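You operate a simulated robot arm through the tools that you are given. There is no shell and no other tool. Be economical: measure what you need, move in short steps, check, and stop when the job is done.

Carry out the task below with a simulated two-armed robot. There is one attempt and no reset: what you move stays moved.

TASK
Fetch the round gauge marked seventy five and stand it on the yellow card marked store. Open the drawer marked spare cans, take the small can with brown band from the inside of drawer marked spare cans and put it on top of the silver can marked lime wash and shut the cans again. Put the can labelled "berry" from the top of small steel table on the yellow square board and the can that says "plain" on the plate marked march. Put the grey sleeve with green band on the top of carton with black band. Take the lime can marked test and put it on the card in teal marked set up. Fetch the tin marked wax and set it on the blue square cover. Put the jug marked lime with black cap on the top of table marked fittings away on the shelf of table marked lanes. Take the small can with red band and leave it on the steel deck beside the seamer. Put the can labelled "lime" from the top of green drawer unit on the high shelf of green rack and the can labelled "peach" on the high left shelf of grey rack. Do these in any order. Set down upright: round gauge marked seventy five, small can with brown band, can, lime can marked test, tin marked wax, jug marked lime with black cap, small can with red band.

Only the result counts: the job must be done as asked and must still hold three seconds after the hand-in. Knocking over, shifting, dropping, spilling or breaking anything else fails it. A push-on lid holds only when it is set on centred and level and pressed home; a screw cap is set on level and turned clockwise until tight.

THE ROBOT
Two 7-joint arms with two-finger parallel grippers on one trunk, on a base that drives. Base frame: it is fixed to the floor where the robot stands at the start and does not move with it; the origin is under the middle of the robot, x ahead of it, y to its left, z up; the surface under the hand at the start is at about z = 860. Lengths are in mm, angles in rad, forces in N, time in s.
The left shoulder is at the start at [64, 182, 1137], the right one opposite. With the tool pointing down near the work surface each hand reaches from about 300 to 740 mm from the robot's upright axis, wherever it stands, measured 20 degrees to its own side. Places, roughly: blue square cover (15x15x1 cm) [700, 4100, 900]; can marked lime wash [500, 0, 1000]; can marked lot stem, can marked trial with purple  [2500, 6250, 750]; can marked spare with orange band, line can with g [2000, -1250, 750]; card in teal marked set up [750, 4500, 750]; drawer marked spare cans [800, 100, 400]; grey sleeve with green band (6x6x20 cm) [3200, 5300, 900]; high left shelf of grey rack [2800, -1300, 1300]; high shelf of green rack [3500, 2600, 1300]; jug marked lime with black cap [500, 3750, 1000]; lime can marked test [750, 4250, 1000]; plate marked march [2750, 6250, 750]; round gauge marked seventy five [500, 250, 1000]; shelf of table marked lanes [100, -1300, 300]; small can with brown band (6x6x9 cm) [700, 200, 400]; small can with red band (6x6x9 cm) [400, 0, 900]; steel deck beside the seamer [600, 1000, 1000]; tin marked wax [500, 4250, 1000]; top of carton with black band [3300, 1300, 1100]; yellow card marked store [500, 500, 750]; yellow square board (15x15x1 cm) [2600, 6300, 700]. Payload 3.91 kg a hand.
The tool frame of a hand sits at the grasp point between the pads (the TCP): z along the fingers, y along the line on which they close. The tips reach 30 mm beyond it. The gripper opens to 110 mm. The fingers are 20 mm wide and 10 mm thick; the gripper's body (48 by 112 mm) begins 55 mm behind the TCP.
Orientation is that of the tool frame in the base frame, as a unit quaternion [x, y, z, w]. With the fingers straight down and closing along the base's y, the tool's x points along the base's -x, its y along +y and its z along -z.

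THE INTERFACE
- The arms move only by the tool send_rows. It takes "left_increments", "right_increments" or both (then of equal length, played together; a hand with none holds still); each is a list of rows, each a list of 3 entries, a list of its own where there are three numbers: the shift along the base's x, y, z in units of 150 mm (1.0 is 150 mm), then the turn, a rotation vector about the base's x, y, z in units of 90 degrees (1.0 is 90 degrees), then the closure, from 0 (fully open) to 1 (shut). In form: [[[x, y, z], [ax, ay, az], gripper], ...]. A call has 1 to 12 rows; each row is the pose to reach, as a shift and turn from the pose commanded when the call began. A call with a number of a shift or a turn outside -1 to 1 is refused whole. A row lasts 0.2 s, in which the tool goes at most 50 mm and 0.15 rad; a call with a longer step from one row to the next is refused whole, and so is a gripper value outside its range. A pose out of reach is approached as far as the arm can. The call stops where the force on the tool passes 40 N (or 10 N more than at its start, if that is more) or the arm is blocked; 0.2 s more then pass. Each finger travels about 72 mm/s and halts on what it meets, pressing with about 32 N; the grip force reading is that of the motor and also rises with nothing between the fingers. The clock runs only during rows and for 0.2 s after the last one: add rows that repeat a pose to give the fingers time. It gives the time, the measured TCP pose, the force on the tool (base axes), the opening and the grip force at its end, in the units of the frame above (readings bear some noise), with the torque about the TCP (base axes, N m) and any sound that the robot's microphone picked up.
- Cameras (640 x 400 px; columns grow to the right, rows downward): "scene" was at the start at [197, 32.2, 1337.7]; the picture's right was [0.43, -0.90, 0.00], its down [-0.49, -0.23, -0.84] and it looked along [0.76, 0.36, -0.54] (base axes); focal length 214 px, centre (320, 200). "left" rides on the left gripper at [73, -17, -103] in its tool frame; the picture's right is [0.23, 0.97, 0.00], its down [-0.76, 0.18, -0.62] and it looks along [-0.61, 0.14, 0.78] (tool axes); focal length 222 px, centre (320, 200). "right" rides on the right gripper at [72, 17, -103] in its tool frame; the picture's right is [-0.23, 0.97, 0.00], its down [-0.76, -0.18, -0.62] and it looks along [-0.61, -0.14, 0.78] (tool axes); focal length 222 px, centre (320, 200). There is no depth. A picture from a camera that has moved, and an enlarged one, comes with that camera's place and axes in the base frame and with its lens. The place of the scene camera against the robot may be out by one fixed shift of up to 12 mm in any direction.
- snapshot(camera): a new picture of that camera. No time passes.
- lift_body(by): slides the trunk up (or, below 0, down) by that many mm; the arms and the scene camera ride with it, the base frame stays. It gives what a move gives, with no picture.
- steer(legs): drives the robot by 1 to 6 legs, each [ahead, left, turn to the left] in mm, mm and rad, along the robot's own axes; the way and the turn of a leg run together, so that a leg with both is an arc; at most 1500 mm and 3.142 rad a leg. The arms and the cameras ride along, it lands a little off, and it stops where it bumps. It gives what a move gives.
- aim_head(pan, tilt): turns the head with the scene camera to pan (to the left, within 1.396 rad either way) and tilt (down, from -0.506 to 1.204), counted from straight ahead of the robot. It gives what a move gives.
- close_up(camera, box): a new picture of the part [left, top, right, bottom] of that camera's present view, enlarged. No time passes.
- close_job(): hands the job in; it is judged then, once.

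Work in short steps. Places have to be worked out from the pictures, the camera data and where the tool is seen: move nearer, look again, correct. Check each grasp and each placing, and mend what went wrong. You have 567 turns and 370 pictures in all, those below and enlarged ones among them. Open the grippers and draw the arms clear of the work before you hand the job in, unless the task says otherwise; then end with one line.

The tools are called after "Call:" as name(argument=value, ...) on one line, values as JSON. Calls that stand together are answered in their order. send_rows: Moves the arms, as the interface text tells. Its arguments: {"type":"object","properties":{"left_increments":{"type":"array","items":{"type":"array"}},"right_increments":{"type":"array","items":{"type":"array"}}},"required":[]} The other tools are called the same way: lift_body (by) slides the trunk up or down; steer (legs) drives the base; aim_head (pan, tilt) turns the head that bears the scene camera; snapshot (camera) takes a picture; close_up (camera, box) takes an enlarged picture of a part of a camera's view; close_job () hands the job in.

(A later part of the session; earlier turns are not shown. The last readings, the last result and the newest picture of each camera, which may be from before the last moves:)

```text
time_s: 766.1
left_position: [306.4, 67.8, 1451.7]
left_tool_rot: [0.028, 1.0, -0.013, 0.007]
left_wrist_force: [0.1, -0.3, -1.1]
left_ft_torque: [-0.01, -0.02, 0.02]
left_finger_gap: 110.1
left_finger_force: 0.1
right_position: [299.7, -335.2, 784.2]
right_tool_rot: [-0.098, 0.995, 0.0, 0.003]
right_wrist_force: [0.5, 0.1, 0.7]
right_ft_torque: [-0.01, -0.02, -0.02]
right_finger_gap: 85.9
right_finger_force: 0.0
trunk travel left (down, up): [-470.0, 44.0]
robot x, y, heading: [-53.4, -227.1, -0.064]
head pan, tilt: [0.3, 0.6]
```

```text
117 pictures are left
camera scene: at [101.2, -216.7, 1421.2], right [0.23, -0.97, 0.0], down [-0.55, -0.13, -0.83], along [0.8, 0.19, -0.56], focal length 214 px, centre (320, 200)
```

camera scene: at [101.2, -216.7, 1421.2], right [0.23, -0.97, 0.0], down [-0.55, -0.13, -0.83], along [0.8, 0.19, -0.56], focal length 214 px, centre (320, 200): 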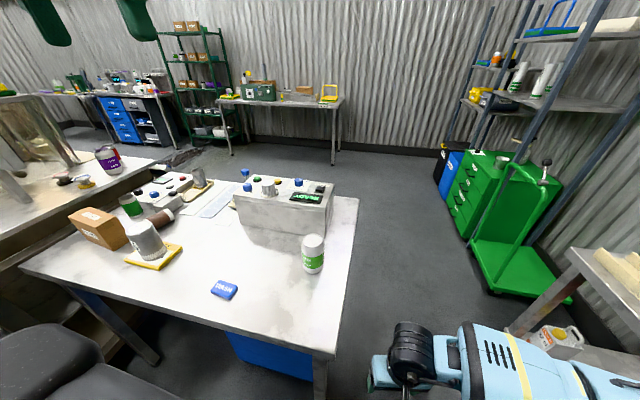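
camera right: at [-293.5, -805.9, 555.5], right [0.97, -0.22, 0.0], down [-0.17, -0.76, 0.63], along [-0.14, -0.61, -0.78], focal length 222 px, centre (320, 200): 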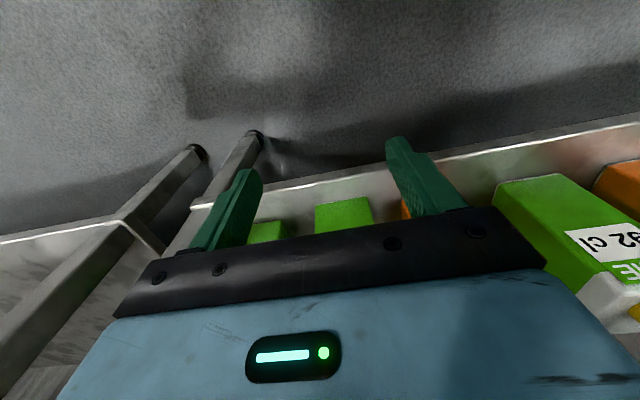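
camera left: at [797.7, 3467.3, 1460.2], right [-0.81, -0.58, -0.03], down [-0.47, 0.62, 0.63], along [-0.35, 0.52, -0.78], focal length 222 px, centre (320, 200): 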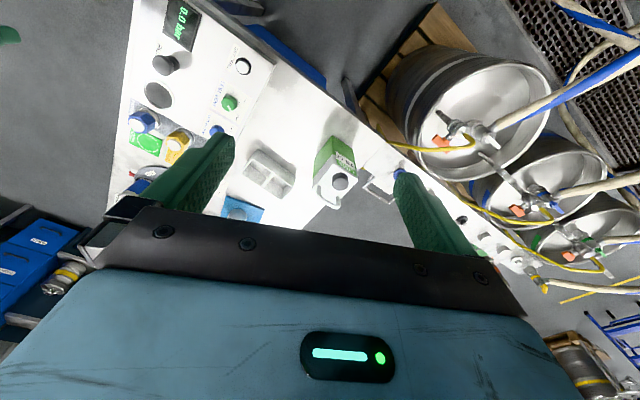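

The lime wash can stands alone — the brown can seems to have fallen. Zoom in.

Call:
close_up(camera="scene", box=[60, 140, 360, 310])

Call:
close_up(camera="scene", box=[50, 130, 210, 250])

```text
2.13 times, centred on (210, 225) of scene
camera zoom: at [101.2, -216.7, 1421.2], right [0.23, -0.97, 0.0], down [-0.55, -0.13, -0.83], along [0.8, 0.19, -0.56], focal length 458 px, centre (555, 147)
```

zoom: 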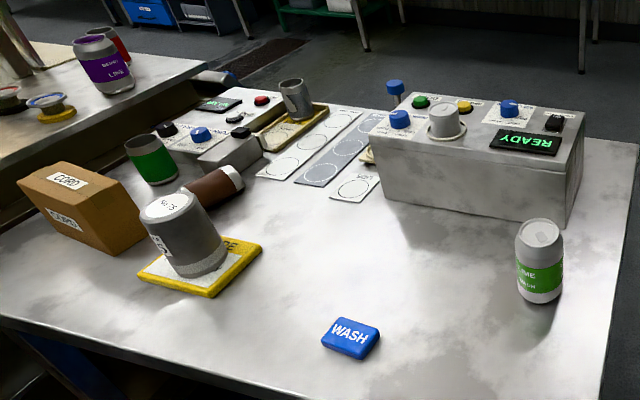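

```text
3.33 times, centred on (130, 190) of scene
camera zoom: at [101.2, -216.7, 1421.2], right [0.23, -0.97, 0.0], down [-0.55, -0.13, -0.83], along [0.8, 0.19, -0.56], focal length 715 px, centre (953, 233)
```

zoom: 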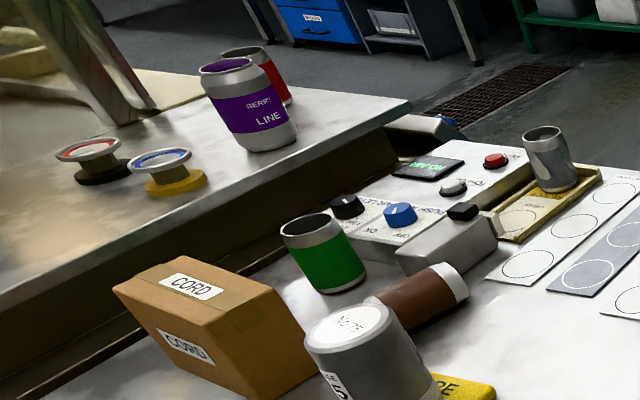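

The brown can was knocked off (by my left hand in the later turn) and lies on the table near (598, 552). I must put it back. First raise the right hand above table height.

Call:
send_rows(right_increments=[[[0, 0, 0.33], [0, 0, 0], 0], [[0, 0, 0.66], [0, 0, 0], 0], [[0, 0, 0.99], [0, 0, 0], 0]])

Call:
send_rows(right_increments=[[[0, 0, 0.33], [0, 0, 0], 0], [[0, 0, 0.66], [0, 0, 0], 0], [[0, 0, 0.99], [0, 0, 0], 0]])

Call:
lift_body(by=-70)

Call:
steer(legs=[[0, 480, 0.064], [40, 0, 0]])

Call:
snapshot(camera="left")

Call:
snapshot(camera="scene")

```text
time_s: 766.9
left_position: [307.1, 67.6, 1451.1]
left_tool_rot: [0.029, 0.999, -0.013, 0.007]
left_wrist_force: [-1.0, 0.5, 0.2]
left_ft_torque: [0.03, 0.01, 0.0]
left_finger_gap: 110.0
left_finger_force: 0.1
right_position: [300.5, -335.2, 935.1]
right_tool_rot: [-0.099, 0.995, -0.001, 0.003]
right_wrist_force: [-0.9, -0.5, -0.1]
right_ft_torque: [0.0, -0.01, 0.03]
right_finger_gap: 109.6
right_finger_force: 0.1
trunk travel left (down, up): [-470.0, 44.0]
robot x, y, heading: [-49.5, -230.6, -0.058]
head pan, tilt: [0.3, 0.6]
```

```text
time_s: 767.7
left_position: [307.2, 67.7, 1451.3]
left_tool_rot: [0.028, 1.0, -0.012, 0.007]
left_wrist_force: [-0.1, 0.6, 0.4]
left_ft_torque: [0.0, 0.03, 0.0]
left_finger_gap: 109.8
left_finger_force: 0.1
right_position: [300.5, -334.6, 1082.7]
right_tool_rot: [-0.097, 0.995, 0.0, 0.002]
right_wrist_force: [1.0, 0.5, -0.2]
right_ft_torque: [0.02, 0.0, -0.02]
right_finger_gap: 110.0
right_finger_force: 0.1
trunk travel left (down, up): [-470.0, 44.0]
robot x, y, heading: [-53.3, -230.5, -0.068]
head pan, tilt: [0.3, 0.6]
```

```text
time_s: 768.8
left_position: [306.4, 67.0, 1381.8]
left_tool_rot: [0.028, 1.0, -0.011, 0.007]
left_wrist_force: [0.2, 0.8, 0.1]
left_ft_torque: [0.0, 0.0, 0.0]
left_finger_gap: 110.0
left_finger_force: 0.1
right_position: [298.8, -334.9, 1011.2]
right_tool_rot: [-0.098, 0.995, -0.001, 0.003]
right_wrist_force: [1.2, 0.4, 0.2]
right_ft_torque: [-0.03, 0.0, 0.0]
right_finger_gap: 110.2
right_finger_force: 0.0
trunk travel left (down, up): [-400.0, 114.0]
robot x, y, heading: [-54.4, -228.8, -0.068]
head pan, tilt: [0.3, 0.6]
```

```text
time_s: 774.0
left_position: [338.8, 570.2, 1380.5]
left_tool_rot: [-0.005, 1.0, -0.013, 0.007]
left_wrist_force: [-0.2, -0.2, 0.0]
left_ft_torque: [0.0, -0.01, -0.01]
left_finger_gap: 110.1
left_finger_force: 0.0
right_position: [358.2, 169.6, 1011.4]
right_tool_rot: [-0.131, 0.991, 0.0, 0.002]
right_wrist_force: [1.1, 0.1, -1.2]
right_ft_torque: [-0.01, 0.02, 0.01]
right_finger_gap: 109.8
right_finger_force: 0.0
trunk travel left (down, up): [-400.0, 114.0]
robot x, y, heading: [0.9, 252.5, 0.007]
head pan, tilt: [0.3, 0.6]
```

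```text
114 pictures are left
camera left: at [265.6, 556.3, 1484.7], right [-0.24, 0.97, -0.03], down [0.75, 0.2, 0.63], along [0.62, 0.13, -0.78], focal length 222 px, centre (320, 200)
```

left: 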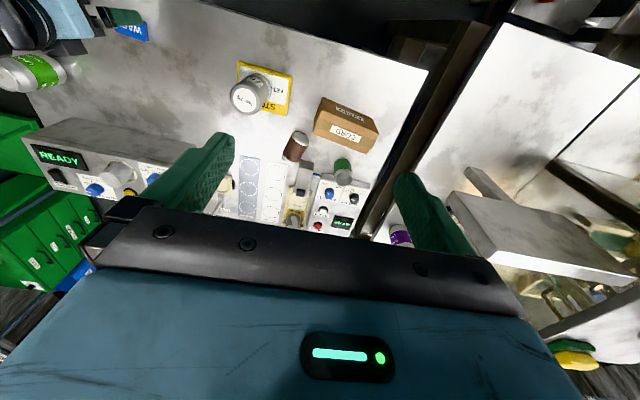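

```text
113 pictures are left
camera scene: at [200.6, 273.8, 1335.9], right [0.3, -0.95, 0.0], down [-0.54, -0.17, -0.83], along [0.79, 0.25, -0.56], focal length 214 px, centre (320, 200)
```

scene: 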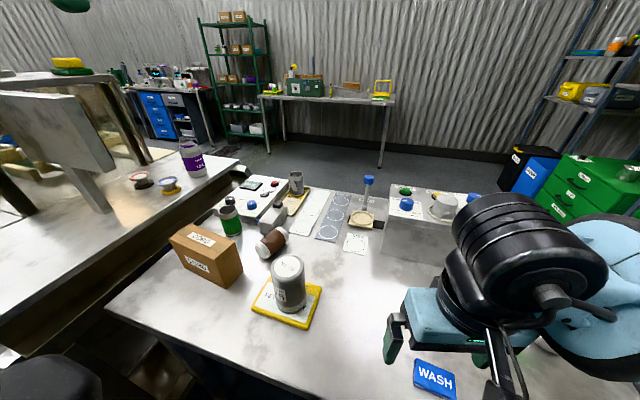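

Call:
close_up(camera="scene", box=[160, 170, 360, 320])

Call:
close_up(camera="left", box=[220, 50, 400, 240])

```text
2.67 times, centred on (260, 245) of scene
camera zoom: at [200.6, 273.8, 1335.9], right [0.3, -0.95, 0.0], down [-0.54, -0.17, -0.83], along [0.79, 0.25, -0.56], focal length 572 px, centre (480, 80)
```

zoom: 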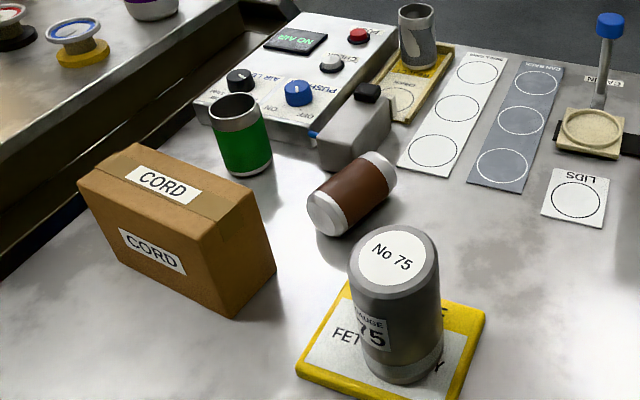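

```text
2.11 times, centred on (310, 145) of left
camera zoom: at [265.6, 556.3, 1484.7], right [-0.24, 0.97, -0.03], down [0.75, 0.2, 0.63], along [0.62, 0.13, -0.78], focal length 468 px, centre (341, 316)
```

zoom: 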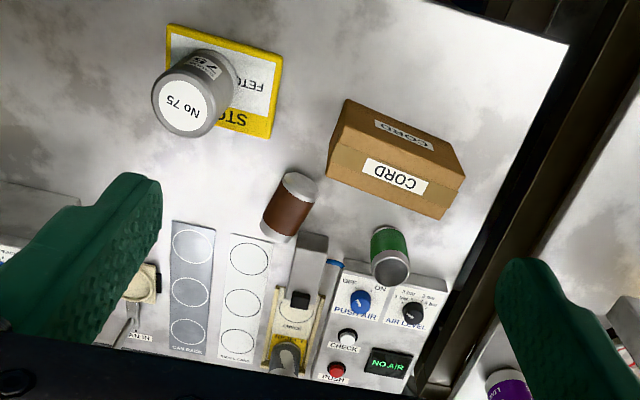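

The can lies with its closed bottom toward the robot and open end away (axis ≈ -20° from +x), centre ≈(580, 537). I'll grasp it with the left hand tool-down, lift, and pitch forward 90° to make it upright. Bring the hand down over it.

Call:
send_rows(left_increments=[[[0.2, 0, -0.2], [0, 0, -0.07], 0], [[0.4, 0, -0.4], [0, 0, -0.14], 0], [[0.6, 0, -0.6], [0, 0, -0.21], 0], [[0.8, 0, -0.8], [0, 0, -0.22], 0], [[1.0, 0, -1.0], [0, 0, -0.22], 0]])

Call:
send_rows(left_increments=[[[0.15, -0.05, -0.25], [0, 0, 0], 0], [[0.3, -0.1, -0.5], [0, 0, 0], 0], [[0.4, -0.1, -0.75], [0, 0, 0], 0], [[0.45, -0.1, -1.0], [0, 0, 0], 0]])

Call:
snapshot(camera="left")

```text
time_s: 775.2
left_position: [490.5, 570.5, 1229.0]
left_tool_rot: [0.168, 0.986, -0.013, 0.005]
left_wrist_force: [-0.3, 0.6, -0.3]
left_ft_torque: [0.02, 0.03, 0.0]
left_finger_gap: 110.2
left_finger_force: 0.2
right_position: [360.2, 168.2, 1009.7]
right_tool_rot: [-0.131, 0.991, 0.0, 0.002]
right_wrist_force: [-0.3, -0.1, 1.4]
right_ft_torque: [0.01, -0.03, 0.01]
right_finger_gap: 109.9
right_finger_force: 0.0
trunk travel left (down, up): [-400.0, 114.0]
robot x, y, heading: [1.5, 253.3, 0.006]
head pan, tilt: [0.3, 0.6]
```

```text
time_s: 776.2
left_position: [556.7, 555.8, 1080.8]
left_tool_rot: [0.167, 0.986, -0.013, 0.005]
left_wrist_force: [0.2, -0.3, -0.1]
left_ft_torque: [0.01, 0.02, 0.01]
left_finger_gap: 109.8
left_finger_force: 0.1
right_position: [359.9, 168.2, 1010.7]
right_tool_rot: [-0.13, 0.991, -0.001, 0.002]
right_wrist_force: [0.1, 0.0, 0.3]
right_ft_torque: [0.01, 0.02, 0.0]
right_finger_gap: 110.2
right_finger_force: 0.0
trunk travel left (down, up): [-400.0, 114.0]
robot x, y, heading: [0.5, 254.0, 0.002]
head pan, tilt: [0.3, 0.6]
```

```text
110 pictures are left
camera left: at [482.2, 566.5, 1184.1], right [0.11, 0.99, -0.03], down [0.77, -0.07, 0.63], along [0.62, -0.09, -0.78], focal length 222 px, centre (320, 200)
```

left: 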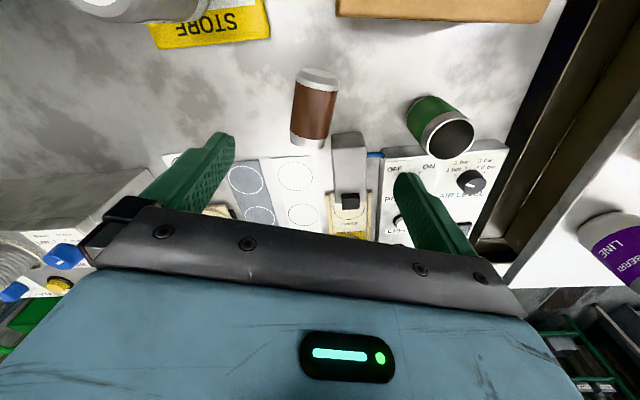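

Aligned with the can (axis ≈-16°, tool ≈-19°). Narrow the fingers to 75 mm (a block is close) and lower partway.

Call:
send_rows(left_increments=[[[0.02, -0.04, -0.2], [0, 0, 0], 0.2], [[0.04, -0.07, -0.45], [0, 0, 0], 0.32], [[0.04, -0.07, -0.7], [0, 0, 0], 0.32], [[0.04, -0.07, -0.85], [0, 0, 0], 0.32], [[0.04, -0.07, -0.85], [0, 0, 0], 0.32]])

Call:
snapshot(camera="left")

```text
time_s: 777.4
left_position: [561.7, 545.8, 953.3]
left_tool_rot: [0.167, 0.986, -0.013, 0.004]
left_wrist_force: [-0.4, 0.7, -0.2]
left_ft_torque: [-0.03, -0.05, 0.01]
left_finger_gap: 74.6
left_finger_force: 0.0
right_position: [358.3, 169.8, 1010.2]
right_tool_rot: [-0.13, 0.991, -0.001, 0.002]
right_wrist_force: [0.8, 0.1, -0.9]
right_ft_torque: [0.0, 0.0, -0.02]
right_finger_gap: 110.0
right_finger_force: 0.0
trunk travel left (down, up): [-400.0, 114.0]
robot x, y, heading: [0.2, 253.2, -0.001]
head pan, tilt: [0.3, 0.6]
```

```text
109 pictures are left
camera left: at [487.6, 556.5, 1056.6], right [0.11, 0.99, -0.03], down [0.77, -0.07, 0.63], along [0.62, -0.09, -0.78], focal length 222 px, centre (320, 200)
```

left: 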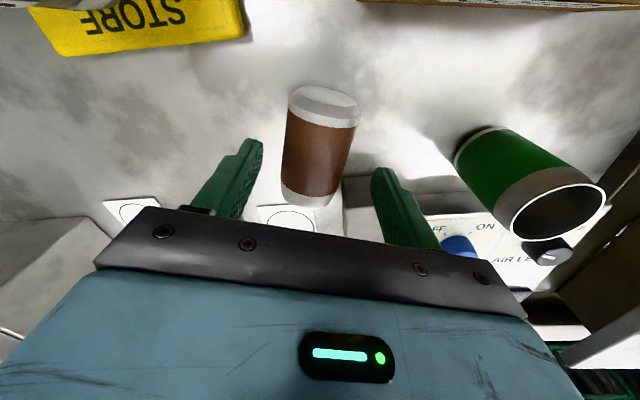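

Lower to z≈895 and close on the can.

Call:
send_rows(left_increments=[[[0, 0, -0.15], [0, 0, 0], 0.32], [[0, 0, -0.3], [0, 0, 0], 0.32], [[0, 0, -0.385], [0, 0, 0], 0.32], [[0, 0, -0.385], [0, 0, 0], 0.6], [[0, 0, -0.385], [0, 0, 0], 1], [[0, 0, -0.385], [0, 0, 0], 1]])

Call:
snapshot(camera="left")

```text
time_s: 778.8
left_position: [562.8, 546.0, 896.0]
left_tool_rot: [0.167, 0.986, -0.013, 0.004]
left_wrist_force: [0.0, 0.1, -0.3]
left_ft_torque: [-0.08, 0.02, 0.0]
left_finger_gap: 49.6
left_finger_force: 32.0
right_position: [359.3, 168.2, 1010.6]
right_tool_rot: [-0.131, 0.991, 0.0, 0.002]
right_wrist_force: [0.0, -0.1, 0.3]
right_ft_torque: [-0.02, 0.0, 0.01]
right_finger_gap: 109.9
right_finger_force: 0.1
trunk travel left (down, up): [-400.0, 114.0]
robot x, y, heading: [-5.6, 254.8, 0.004]
head pan, tilt: [0.3, 0.6]
```

```text
108 pictures are left
camera left: at [488.2, 556.2, 999.0], right [0.11, 0.99, -0.03], down [0.77, -0.07, 0.63], along [0.62, -0.09, -0.78], focal length 222 px, centre (320, 200)
```

left: 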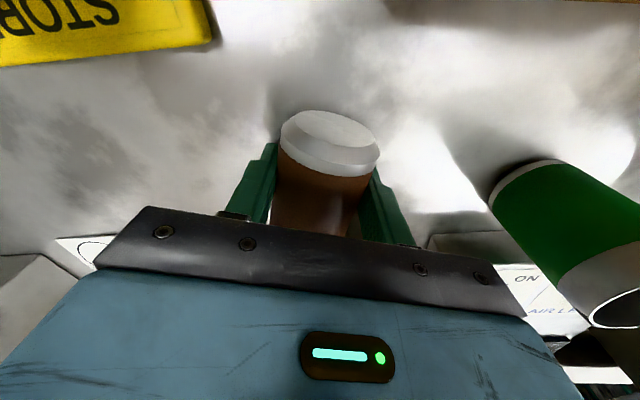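

Gripped. Lift to z≈1090 and move slightly right, then pitch.

Call:
send_rows(left_increments=[[[0, 0, 0.3], [0, 0, 0], 1], [[0, 0, 0.6], [0, 0, 0], 1], [[0, -0.2, 0.8], [0, 0, 0], 1], [[0, -0.4, 1.0], [0, 0, 0], 1]])

Call:
send_rows(left_increments=[[[0.05, 0, 0.05], [-0.03, -0.085, 0], 1], [[0.1, 0, 0.1], [-0.06, -0.17, 0], 1], [[0.15, 0, 0.15], [-0.09, -0.255, 0], 1], [[0.2, 0, 0.2], [-0.12, -0.34, 0], 1], [[0.2, 0, 0.2], [-0.15, -0.425, 0], 1], [[0.2, 0, 0.2], [-0.18, -0.51, 0], 1], [[0.2, 0, 0.2], [-0.21, -0.595, 0], 1], [[0.2, 0, 0.2], [-0.24, -0.68, 0], 1], [[0.2, 0, 0.2], [-0.27, -0.765, 0], 1], [[0.2, 0, 0.2], [-0.3, -0.85, 0], 1], [[0.2, 0, 0.2], [-0.33, -0.935, 0], 1]])

Call:
snapshot(camera="scene")

```text
time_s: 779.8
left_position: [562.3, 485.7, 1047.7]
left_tool_rot: [0.167, 0.986, -0.013, 0.004]
left_wrist_force: [0.5, -0.8, 0.8]
left_ft_torque: [0.02, -0.02, 0.0]
left_finger_gap: 49.8
left_finger_force: 32.2
right_position: [359.6, 169.4, 1010.7]
right_tool_rot: [-0.131, 0.991, -0.001, 0.002]
right_wrist_force: [-0.5, 0.3, 0.0]
right_ft_torque: [0.01, 0.01, -0.03]
right_finger_gap: 110.0
right_finger_force: 0.0
trunk travel left (down, up): [-400.0, 114.0]
robot x, y, heading: [-0.4, 254.0, 0.005]
head pan, tilt: [0.3, 0.6]
```

```text
time_s: 782.2
left_position: [592.2, 486.3, 1076.1]
left_tool_rot: [0.125, 0.695, -0.131, 0.695]
left_wrist_force: [-0.5, 0.0, -0.2]
left_ft_torque: [-0.01, 0.05, 0.04]
left_finger_gap: 49.8
left_finger_force: 31.7
right_position: [357.6, 169.1, 1009.7]
right_tool_rot: [-0.131, 0.991, 0.0, 0.002]
right_wrist_force: [0.2, -0.1, -0.9]
right_ft_torque: [0.03, 0.03, 0.02]
right_finger_gap: 110.2
right_finger_force: 0.2
trunk travel left (down, up): [-400.0, 114.0]
robot x, y, heading: [0.9, 253.8, -0.002]
head pan, tilt: [0.3, 0.6]
```

```text
107 pictures are left
camera scene: at [201.0, 274.0, 1335.7], right [0.3, -0.95, 0.0], down [-0.54, -0.17, -0.82], along [0.79, 0.25, -0.57], focal length 214 px, centre (320, 200)
```

scene: 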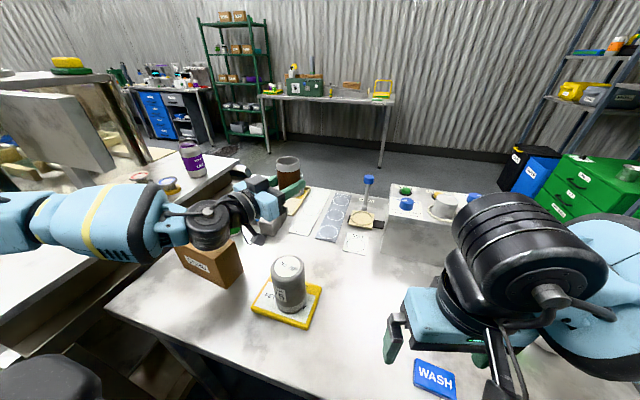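

The can is now upright in the horizontal tool. I raise it, then drive so it comes near the lime wash can.

Call:
send_rows(left_increments=[[[0, 0, 0.2], [0, 0, 0], 1], [[0, 0, 0.4], [0, 0, 0], 1], [[0, 0, 0.5], [0, 0, 0], 1]], right_increments=[[[0, -0.1, 0.15], [0, 0, 0.05], 0], [[0, -0.2, 0.3], [0, 0, 0.1], 0], [[0, -0.3, 0.5], [0, 0, 0.16], 0]])

Call:
steer(legs=[[0, -520, 0], [-80, 0, 0]])

Call:
aim_head(pan=0.35, tilt=0.6)

Call:
snapshot(camera="scene")

```text
time_s: 783.0
left_position: [593.7, 484.9, 1151.5]
left_tool_rot: [0.128, 0.695, -0.129, 0.695]
left_wrist_force: [0.3, 0.2, 0.2]
left_ft_torque: [0.01, 0.0, -0.01]
left_finger_gap: 49.6
left_finger_force: 32.0
right_position: [358.2, 124.6, 1085.1]
right_tool_rot: [-0.256, 0.967, 0.0, 0.003]
right_wrist_force: [0.0, -0.3, 0.1]
right_ft_torque: [-0.04, -0.04, -0.02]
right_finger_gap: 110.0
right_finger_force: 0.1
trunk travel left (down, up): [-400.0, 114.0]
robot x, y, heading: [-0.6, 255.3, 0.008]
head pan, tilt: [0.3, 0.6]
```

```text
time_s: 788.8
left_position: [515.3, -51.3, 1152.1]
left_tool_rot: [0.131, 0.694, -0.135, 0.695]
left_wrist_force: [-0.1, 0.7, -0.5]
left_ft_torque: [-0.02, 0.01, -0.01]
left_finger_gap: 49.6
left_finger_force: 32.1
right_position: [273.7, -407.5, 1084.6]
right_tool_rot: [-0.247, 0.969, 0.0, 0.003]
right_wrist_force: [-0.1, -0.7, 0.0]
right_ft_torque: [-0.02, -0.03, 0.0]
right_finger_gap: 110.1
right_finger_force: 0.0
trunk travel left (down, up): [-400.0, 114.0]
robot x, y, heading: [-82.0, -275.6, -0.014]
head pan, tilt: [0.3, 0.6]
```

```text
time_s: 789.4
left_position: [514.7, -51.2, 1150.3]
left_tool_rot: [0.132, 0.694, -0.135, 0.694]
left_wrist_force: [0.3, 0.6, 0.3]
left_ft_torque: [-0.01, -0.02, -0.01]
left_finger_gap: 49.5
left_finger_force: 31.4
right_position: [274.4, -408.3, 1084.4]
right_tool_rot: [-0.245, 0.969, 0.0, 0.002]
right_wrist_force: [0.5, -0.1, 0.1]
right_ft_torque: [0.01, 0.01, 0.04]
right_finger_gap: 110.3
right_finger_force: 0.1
trunk travel left (down, up): [-400.0, 114.0]
robot x, y, heading: [-79.6, -273.1, -0.011]
head pan, tilt: [0.351, 0.6]
```

```text
106 pictures are left
camera scene: at [117.6, -252.8, 1335.8], right [0.33, -0.94, 0.0], down [-0.53, -0.19, -0.83], along [0.78, 0.27, -0.56], focal length 214 px, centre (320, 200)
```

scene: 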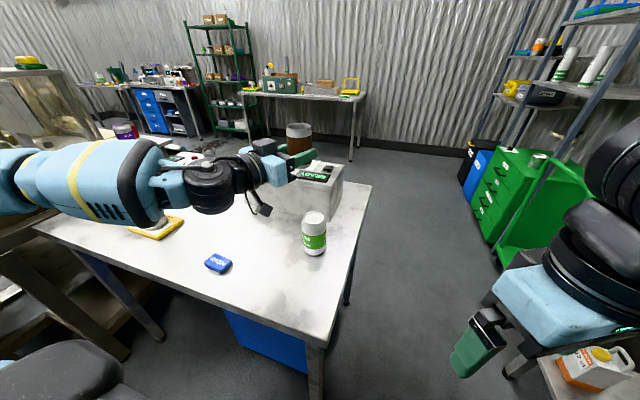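

Zoom on the brown can and the lime wash can; also a right-hand view.

Call:
close_up(camera="scene", box=[240, 110, 360, 270])

Call:
snapshot(camera="right")

```text
2.50 times, centred on (300, 190) of scene
camera zoom: at [117.6, -252.8, 1335.8], right [0.33, -0.94, 0.0], down [-0.53, -0.19, -0.83], along [0.78, 0.27, -0.56], focal length 536 px, centre (370, 225)
```

zoom: 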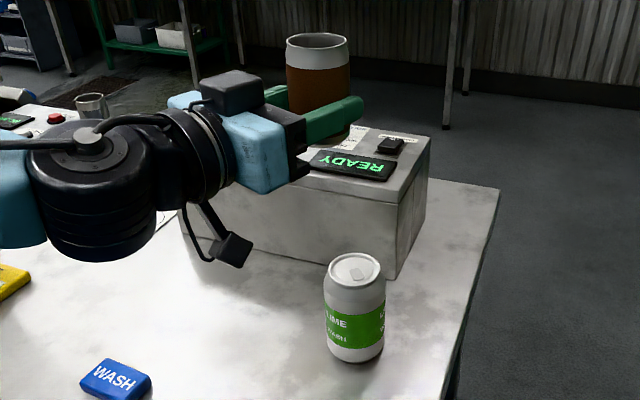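

```text
104 pictures are left
camera right: at [202.2, -427.6, 1186.8], right [-0.27, 0.96, 0.0], down [0.75, 0.21, 0.63], along [0.6, 0.17, -0.78], focal length 222 px, centre (320, 200)
```

right: 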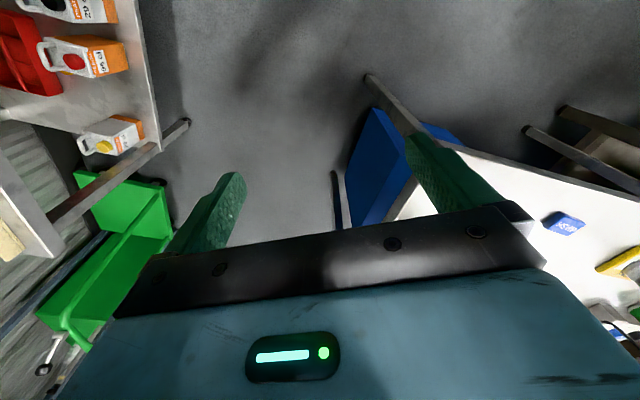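

Lime wash may have moved a little; I bring the right hand over to measure it from above, restoring its yaw.

Call:
send_rows(right_increments=[[[0.1, 0.2, 0.1], [0, 0, -0.08], 0], [[0.2, 0.4, 0.2], [0, 0, -0.16], 0], [[0.3, 0.6, 0.2], [0, 0, -0.24], 0], [[0.45, 0.8, 0.2], [0, 0, -0.32], 0], [[0.6, 0.95, 0.2], [0, 0, -0.32], 0]])

Call:
snapshot(camera="right")

```text
time_s: 790.6
left_position: [515.9, -51.7, 1149.8]
left_tool_rot: [0.131, 0.695, -0.134, 0.694]
left_wrist_force: [0.2, 0.1, -0.9]
left_ft_torque: [-0.03, 0.03, -0.01]
left_finger_gap: 49.6
left_finger_force: 31.9
right_position: [366.6, -267.3, 1113.5]
right_tool_rot: [0.004, 1.0, -0.001, 0.001]
right_wrist_force: [0.2, -0.7, 0.1]
right_ft_torque: [0.03, -0.01, -0.01]
right_finger_gap: 110.1
right_finger_force: 0.0
trunk travel left (down, up): [-400.0, 114.0]
robot x, y, heading: [-84.3, -274.0, -0.011]
head pan, tilt: [0.351, 0.6]
```

```text
103 pictures are left
camera right: at [293.7, -248.3, 1216.2], right [0.23, 0.97, 0.0], down [0.76, -0.18, 0.63], along [0.61, -0.15, -0.78], focal length 222 px, centre (320, 200)
```

right: 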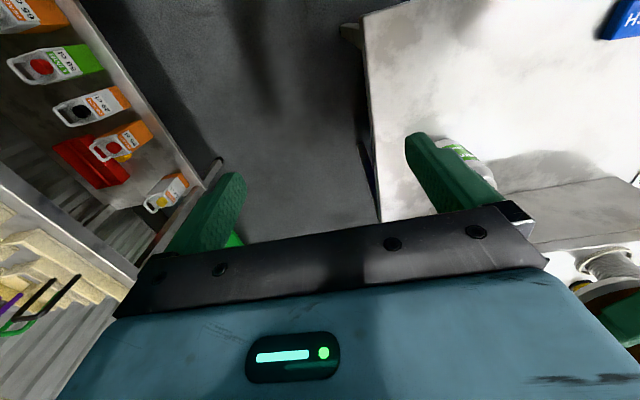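

Call:
send_rows(right_increments=[[[0.1, 0.2, 0], [0, 0, 0], 0], [[0.15, 0.4, 0], [0, 0, 0], 0], [[0.15, 0.55, 0], [0, 0, 0], 0], [[0.15, 0.55, 0], [0, 0, 0], 0]])

Call:
snapshot(camera="right")

```text
time_s: 791.6
left_position: [515.5, -52.4, 1150.6]
left_tool_rot: [0.133, 0.694, -0.135, 0.694]
left_wrist_force: [0.4, -0.2, 0.4]
left_ft_torque: [0.0, -0.04, 0.01]
left_finger_gap: 49.3
left_finger_force: 31.7
right_position: [387.5, -184.4, 1111.9]
right_tool_rot: [0.004, 1.0, 0.0, 0.003]
right_wrist_force: [0.1, -0.2, -0.6]
right_ft_torque: [-0.01, 0.01, 0.03]
right_finger_gap: 110.1
right_finger_force: 0.0
trunk travel left (down, up): [-400.0, 114.0]
robot x, y, heading: [-83.1, -275.0, -0.012]
head pan, tilt: [0.351, 0.6]
```

```text
102 pictures are left
camera right: at [315.4, -166.1, 1214.7], right [0.23, 0.97, 0.0], down [0.76, -0.18, 0.63], along [0.61, -0.14, -0.78], focal length 222 px, centre (320, 200)
```

right: 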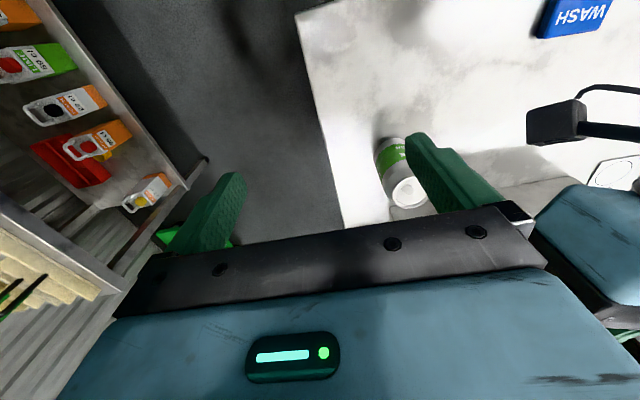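

Call:
send_rows(right_increments=[[[0.15, 0.05, -0.1], [0, 0, 0], 0], [[0.3, 0.1, -0.2], [0, 0, 0], 0], [[0.3, 0.1, -0.2], [0, 0, 0], 0]])

Call:
close_up(camera="right", box=[300, 80, 500, 240])

```text
time_s: 792.4
left_position: [515.6, -52.4, 1150.9]
left_tool_rot: [0.131, 0.695, -0.134, 0.695]
left_wrist_force: [-0.5, 0.0, -0.2]
left_ft_torque: [-0.01, -0.04, -0.01]
left_finger_gap: 49.3
left_finger_force: 32.6
right_position: [433.7, -169.2, 1083.5]
right_tool_rot: [0.002, 1.0, 0.0, 0.002]
right_wrist_force: [-0.2, 0.3, 0.2]
right_ft_torque: [-0.01, 0.0, -0.01]
right_finger_gap: 110.0
right_finger_force: 0.0
trunk travel left (down, up): [-400.0, 114.0]
robot x, y, heading: [-80.9, -277.2, -0.013]
head pan, tilt: [0.351, 0.6]
```

```text
2.50 times, centred on (400, 160) of right
camera zoom: at [361.1, -150.1, 1184.9], right [0.23, 0.97, 0.0], down [0.76, -0.18, 0.63], along [0.61, -0.14, -0.78], focal length 555 px, centre (120, 300)
```

zoom: 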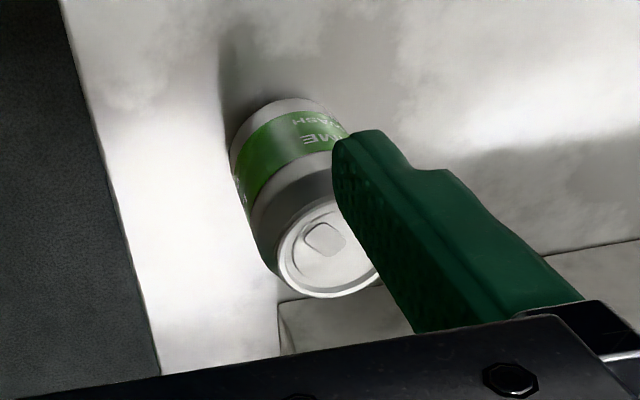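

Lid measured at (515, -90). Move the right hand away, then bring the brown can over (TCP ≈(506, -86)) and lower to just above the lid.

Call:
send_rows(right_increments=[[[-0.1, -0.25, 0.1], [0, 0, 0], 0], [[-0.2, -0.5, 0.1], [0, 0, 0], 0], [[-0.3, -0.75, 0.1], [0, 0, 0], 0], [[-0.4, -1.0, 0.1], [0, 0, 0], 0]])

Call:
send_rows(left_increments=[[[-0.03, -0.1, 0], [0, 0, 0], 1], [[-0.065, -0.225, -0.1], [0, 0, 0], 1], [[-0.065, -0.225, -0.35], [0, 0, 0], 1], [[-0.065, -0.225, -0.6], [0, 0, 0], 1], [[-0.065, -0.225, -0.75], [0, 0, 0], 1], [[-0.065, -0.225, -0.75], [0, 0, 0], 1]])

Call:
close_up(camera="scene", box=[240, 130, 380, 270])

Call:
snapshot(camera="right")

```text
time_s: 793.4
left_position: [514.2, -52.7, 1151.0]
left_tool_rot: [0.131, 0.695, -0.135, 0.694]
left_wrist_force: [0.3, 0.2, 0.0]
left_ft_torque: [0.01, -0.02, 0.04]
left_finger_gap: 49.2
left_finger_force: 32.0
right_position: [371.4, -321.3, 1101.2]
right_tool_rot: [0.003, 1.0, -0.001, 0.001]
right_wrist_force: [0.1, 0.5, 0.1]
right_ft_torque: [-0.01, 0.02, 0.01]
right_finger_gap: 110.2
right_finger_force: 0.1
trunk travel left (down, up): [-400.0, 114.0]
robot x, y, heading: [-83.0, -273.8, -0.009]
head pan, tilt: [0.351, 0.6]
```

```text
time_s: 794.8
left_position: [507.0, -85.0, 1036.2]
left_tool_rot: [0.131, 0.694, -0.134, 0.695]
left_wrist_force: [0.2, -0.5, -0.1]
left_ft_torque: [-0.01, 0.01, 0.01]
left_finger_gap: 49.4
left_finger_force: 31.9
right_position: [372.1, -319.8, 1101.1]
right_tool_rot: [0.003, 1.0, -0.001, 0.003]
right_wrist_force: [0.6, 0.5, 0.1]
right_ft_torque: [0.04, -0.03, -0.02]
right_finger_gap: 110.0
right_finger_force: 0.0
trunk travel left (down, up): [-400.0, 114.0]
robot x, y, heading: [-81.7, -272.8, -0.014]
head pan, tilt: [0.351, 0.6]
```

```text
2.86 times, centred on (310, 200) of scene
camera zoom: at [117.8, -252.9, 1335.8], right [0.33, -0.94, 0.0], down [-0.53, -0.19, -0.83], along [0.78, 0.27, -0.56], focal length 613 px, centre (349, 200)
```

zoom: 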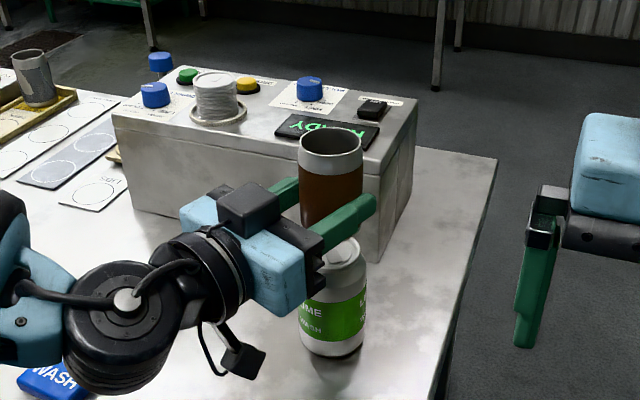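

```text
99 pictures are left
camera right: at [299.4, -302.8, 1202.8], right [0.23, 0.97, 0.0], down [0.76, -0.18, 0.63], along [0.61, -0.15, -0.78], focal length 222 px, centre (320, 200)
```

right: 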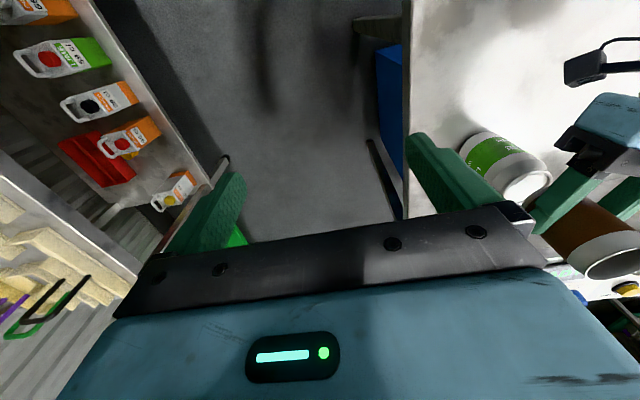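

Call:
close_up(camera="right", box=[440, 110, 640, 300])

Call:
close_up(camera="scene", box=[300, 160, 360, 230])

```text
2.11 times, centred on (540, 205) of right
camera zoom: at [299.4, -302.8, 1202.8], right [0.23, 0.97, 0.0], down [0.76, -0.18, 0.63], along [0.61, -0.15, -0.78], focal length 468 px, centre (-143, 190)
```

zoom: 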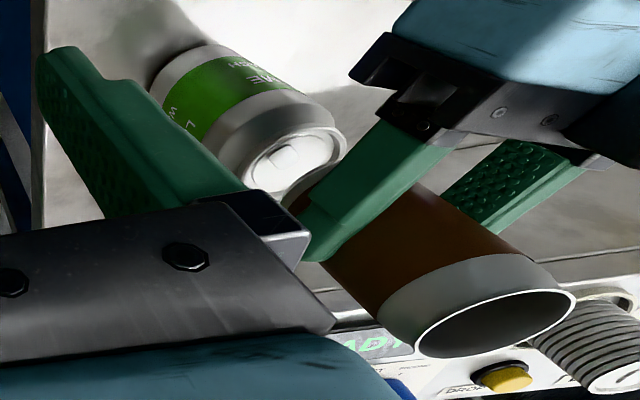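

```text
5.71 times, centred on (330, 195) of scene
camera zoom: at [117.8, -252.9, 1335.8], right [0.33, -0.94, 0.0], down [-0.53, -0.19, -0.83], along [0.78, 0.27, -0.56], focal length 1226 px, centre (263, 229)
```

zoom: 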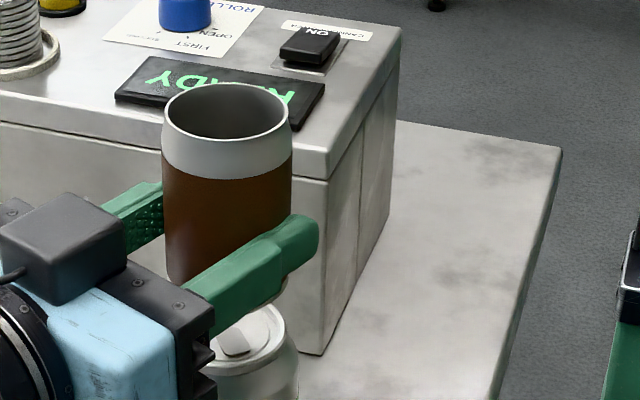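

Both views agree the can is aligned with the lid within a few mm. Lower slowly to contact.

Call:
send_rows(left_increments=[[[0, 0, -0.06], [0, 0, 0], 1], [[0, 0, -0.11], [0, 0, 0], 1], [[0, 0, -0.14], [0, 0, 0], 1], [[0, 0, -0.16], [0, 0, 0], 1], [[0, 0, -0.18], [0, 0, 0], 1], [[0, 0, -0.195], [0, 0, 0], 1]])

Call:
close_up(camera="right", box=[440, 110, 640, 300])

```text
time_s: 796.2
left_position: [505.8, -85.9, 1008.3]
left_tool_rot: [0.132, 0.695, -0.134, 0.694]
left_wrist_force: [0.1, 0.4, 0.6]
left_ft_torque: [-0.03, -0.01, 0.03]
left_finger_gap: 49.2
left_finger_force: 31.8
right_position: [372.8, -321.0, 1099.6]
right_tool_rot: [0.003, 1.0, 0.0, 0.003]
right_wrist_force: [-0.7, -0.9, 0.6]
right_ft_torque: [0.01, 0.02, -0.01]
right_finger_gap: 110.1
right_finger_force: 0.1
trunk travel left (down, up): [-400.0, 114.0]
robot x, y, heading: [-81.0, -268.7, -0.011]
head pan, tilt: [0.351, 0.6]
```

```text
2.11 times, centred on (540, 205) of right
camera zoom: at [299.6, -302.7, 1202.7], right [0.23, 0.97, 0.0], down [0.76, -0.18, 0.63], along [0.61, -0.15, -0.78], focal length 468 px, centre (-143, 190)
```

zoom: 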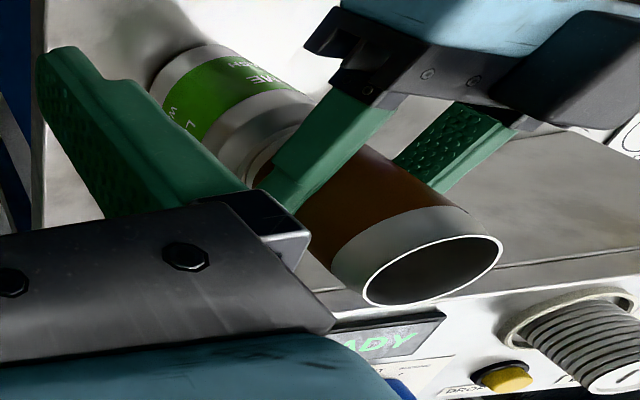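

Collinear. Continue down in 2 mm steps.

Call:
send_rows(left_increments=[[[0, 0, -0.015], [0, 0, 0], 1], [[0, 0, -0.03], [0, 0, 0], 1], [[0, 0, -0.045], [0, 0, 0], 1], [[0, 0, -0.06], [0, 0, 0], 1]])

```text
time_s: 797.2
left_position: [505.4, -86.1, 1003.5]
left_tool_rot: [0.132, 0.692, -0.135, 0.697]
left_wrist_force: [0.1, 2.3, 21.5]
left_ft_torque: [0.05, -0.25, 0.03]
left_finger_gap: 49.5
left_finger_force: 31.5
right_position: [370.8, -320.6, 1101.4]
right_tool_rot: [0.003, 1.0, 0.0, 0.003]
right_wrist_force: [0.8, 0.7, 0.3]
right_ft_torque: [0.0, 0.01, 0.0]
right_finger_gap: 110.1
right_finger_force: 0.1
trunk travel left (down, up): [-400.0, 114.0]
robot x, y, heading: [-81.5, -275.1, -0.014]
head pan, tilt: [0.351, 0.6]
```

Contact. Relieve and inspect before releasing.

Call:
send_rows(left_increments=[[[0, 0, 0.02], [0, 0, 0], 1], [[0, 0, 0.022], [0, 0, 0], 1]])

Call:
close_up(camera="scene", box=[280, 150, 370, 250])

Call:
close_up(camera="right", box=[480, 110, 640, 260])

```text
time_s: 797.8
left_position: [503.9, -86.9, 1002.4]
left_tool_rot: [0.132, 0.695, -0.135, 0.693]
left_wrist_force: [1.2, 2.1, 8.5]
left_ft_torque: [0.02, -0.19, 0.06]
left_finger_gap: 49.2
left_finger_force: 31.7
right_position: [371.3, -320.8, 1100.1]
right_tool_rot: [0.003, 1.0, 0.001, 0.002]
right_wrist_force: [0.4, 0.4, 0.0]
right_ft_torque: [-0.04, -0.01, 0.04]
right_finger_gap: 110.0
right_finger_force: 0.1
trunk travel left (down, up): [-400.0, 114.0]
robot x, y, heading: [-81.2, -274.4, -0.01]
head pan, tilt: [0.351, 0.6]
```

```text
4.00 times, centred on (325, 200) of scene
camera zoom: at [117.2, -252.7, 1335.8], right [0.33, -0.94, 0.0], down [-0.53, -0.19, -0.83], along [0.78, 0.27, -0.56], focal length 858 px, centre (300, 200)
```

zoom: 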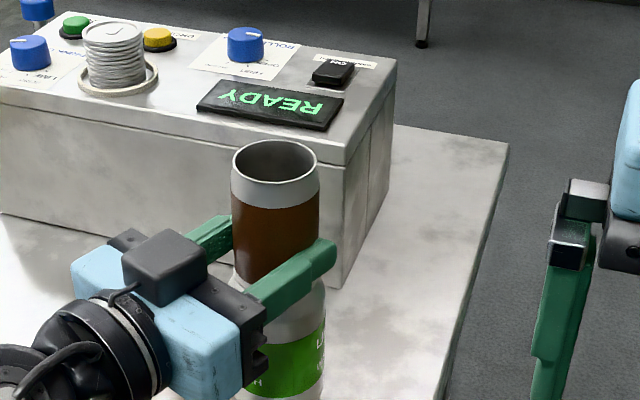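

```text
2.67 times, centred on (560, 185) of right
camera zoom: at [298.9, -302.7, 1202.8], right [0.23, 0.97, 0.0], down [0.76, -0.18, 0.63], along [0.61, -0.15, -0.78], focal length 592 px, centre (-320, 240)
```

zoom: 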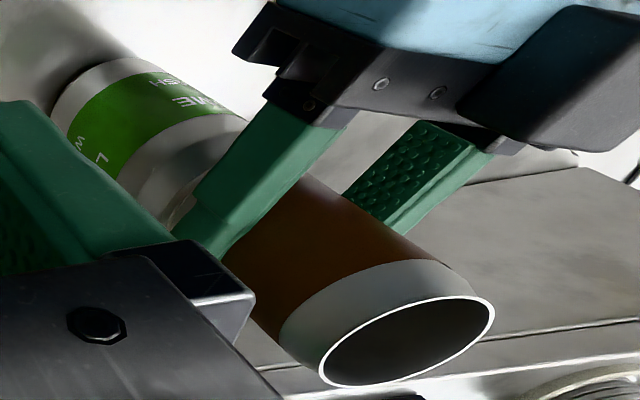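

Seated and aligned. Open slowly, pause, then withdraw straight back along the tool axis.

Call:
send_rows(left_increments=[[[0, 0, 0], [0, 0, 0], 0.52], [[0, 0, 0], [0, 0, 0], 0.48], [[0, 0, 0], [0, 0, 0], 0.3], [[0, 0, 0], [0, 0, 0], 0.2], [[0, 0, 0], [0, 0, 0], 0.2]])

Call:
close_up(camera="scene", box=[280, 150, 370, 250])

```text
time_s: 799.0
left_position: [504.9, -87.5, 1002.2]
left_tool_rot: [0.133, 0.694, -0.136, 0.694]
left_wrist_force: [0.0, -0.7, -0.6]
left_ft_torque: [0.0, -0.03, 0.03]
left_finger_gap: 87.8
left_finger_force: 0.1
right_position: [373.0, -321.0, 1100.5]
right_tool_rot: [0.002, 1.0, 0.0, 0.002]
right_wrist_force: [-0.7, -0.7, 1.0]
right_ft_torque: [-0.01, -0.02, 0.02]
right_finger_gap: 110.1
right_finger_force: 0.1
trunk travel left (down, up): [-400.0, 114.0]
robot x, y, heading: [-84.6, -275.7, -0.011]
head pan, tilt: [0.351, 0.6]
```

```text
4.00 times, centred on (325, 200) of scene
camera zoom: at [117.9, -252.7, 1335.8], right [0.33, -0.94, 0.0], down [-0.53, -0.19, -0.83], along [0.78, 0.27, -0.56], focal length 858 px, centre (300, 200)
```

zoom: 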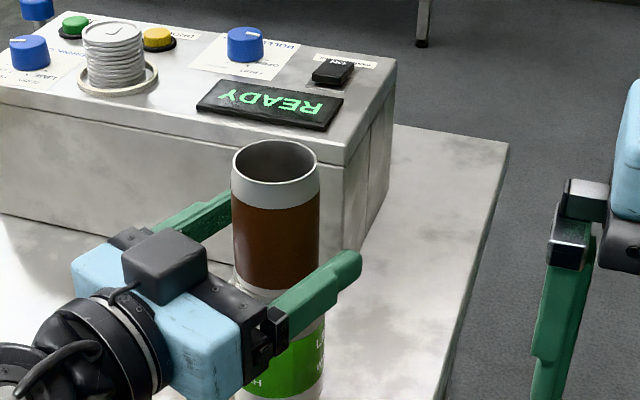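

Released and standing. Withdraw straight back.

Call:
send_rows(left_increments=[[[-0.15, 0.06, 0], [0, 0, 0], 0.2], [[-0.35, 0.14, 0], [0, 0, 0], 0.2], [[-0.55, 0.22, 0], [0, 0, 0], 0.2], [[-0.75, 0.3, 0], [0, 0, 0], 0.2], [[-0.9, 0.36, 0.02], [0, 0, 0], 0.2]])

Call:
close_up(camera="scene", box=[260, 130, 400, 270])

```text
time_s: 800.2
left_position: [370.8, -29.5, 1004.8]
left_tool_rot: [0.132, 0.694, -0.135, 0.695]
left_wrist_force: [-0.4, -0.4, 0.5]
left_ft_torque: [0.03, -0.01, 0.03]
left_finger_gap: 87.7
left_finger_force: 0.1
right_position: [371.3, -319.8, 1101.3]
right_tool_rot: [0.003, 1.0, -0.001, 0.002]
right_wrist_force: [-1.0, 0.2, 0.5]
right_ft_torque: [0.01, 0.02, -0.04]
right_finger_gap: 110.1
right_finger_force: 0.1
trunk travel left (down, up): [-400.0, 114.0]
robot x, y, heading: [-81.7, -274.9, -0.009]
head pan, tilt: [0.351, 0.6]
```

```text
2.86 times, centred on (330, 200) of scene
camera zoom: at [117.4, -252.5, 1335.9], right [0.33, -0.94, 0.0], down [-0.53, -0.19, -0.83], along [0.78, 0.27, -0.56], focal length 613 px, centre (291, 200)
```

zoom: 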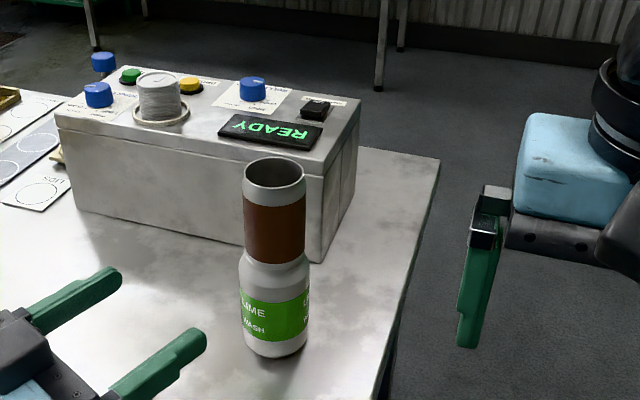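

The brown can stands on the lime wash can. Back straight off, open the grippers, and take a last look.

Call:
steer(legs=[[-450, 0, 0]])

Call:
send_rows(left_increments=[[[0, 0, 0.1], [0, 0, 0], 0], [[0, 0, 0.2], [0, 0, 0], 0]])

Call:
aim_head(pan=0.4, tilt=0.5)

Call:
snapshot(camera="scene")

Call:
close_up(camera="scene", box=[150, 90, 410, 250])

```text
time_s: 803.0
left_position: [-82.3, -27.2, 1005.4]
left_tool_rot: [0.134, 0.694, -0.137, 0.694]
left_wrist_force: [0.2, -0.6, -0.6]
left_ft_torque: [0.0, 0.02, 0.0]
left_finger_gap: 87.9
left_finger_force: 0.1
right_position: [-84.6, -317.1, 1101.4]
right_tool_rot: [0.005, 1.0, 0.0, 0.003]
right_wrist_force: [-0.1, 0.9, -0.6]
right_ft_torque: [0.0, -0.02, 0.03]
right_finger_gap: 110.1
right_finger_force: 0.0
trunk travel left (down, up): [-400.0, 114.0]
robot x, y, heading: [-537.9, -267.4, -0.015]
head pan, tilt: [0.351, 0.6]
```

```text
time_s: 803.6
left_position: [-69.1, -21.1, 1027.6]
left_tool_rot: [0.134, 0.694, -0.136, 0.694]
left_wrist_force: [-0.4, -0.9, -0.2]
left_ft_torque: [0.0, -0.03, -0.01]
left_finger_gap: 109.9
left_finger_force: 0.1
left hand out of reach, approached as far as the arm can: row 1, 2
right_position: [-82.3, -315.5, 1100.9]
right_tool_rot: [0.005, 1.0, 0.0, 0.002]
right_wrist_force: [-0.2, 0.5, -0.3]
right_ft_torque: [0.02, 0.01, -0.01]
right_finger_gap: 110.0
right_finger_force: 0.1
trunk travel left (down, up): [-400.0, 114.0]
robot x, y, heading: [-534.5, -266.7, -0.022]
head pan, tilt: [0.351, 0.6]
```

```text
time_s: 804.3
left_position: [-69.5, -21.7, 1027.8]
left_tool_rot: [0.134, 0.694, -0.136, 0.694]
left_wrist_force: [0.5, -0.4, -0.6]
left_ft_torque: [0.02, 0.02, -0.03]
left_finger_gap: 110.0
left_finger_force: 0.1
right_position: [-83.2, -315.6, 1100.8]
right_tool_rot: [0.005, 1.0, 0.001, 0.002]
right_wrist_force: [0.1, -0.2, -0.4]
right_ft_torque: [0.0, 0.0, -0.02]
right_finger_gap: 109.8
right_finger_force: 0.1
trunk travel left (down, up): [-400.0, 114.0]
robot x, y, heading: [-535.8, -267.9, -0.023]
head pan, tilt: [0.4, 0.499]
```

```text
91 pictures are left
camera scene: at [-336.4, -241.7, 1344.8], right [0.37, -0.93, 0.0], down [-0.44, -0.18, -0.88], along [0.81, 0.33, -0.48], focal length 214 px, centre (320, 200)
```

scene: 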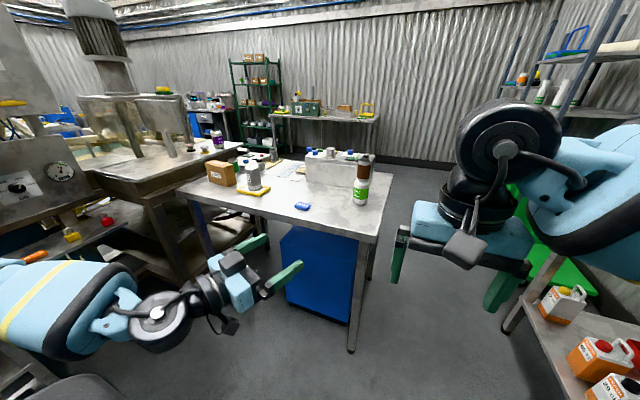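

```text
2.46 times, centred on (280, 170) of scene
camera zoom: at [-336.4, -241.7, 1344.8], right [0.37, -0.93, 0.0], down [-0.44, -0.18, -0.88], along [0.81, 0.33, -0.48], focal length 528 px, centre (418, 274)
```

zoom: 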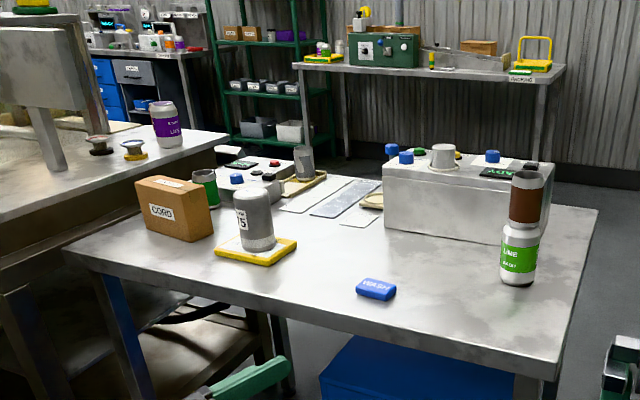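

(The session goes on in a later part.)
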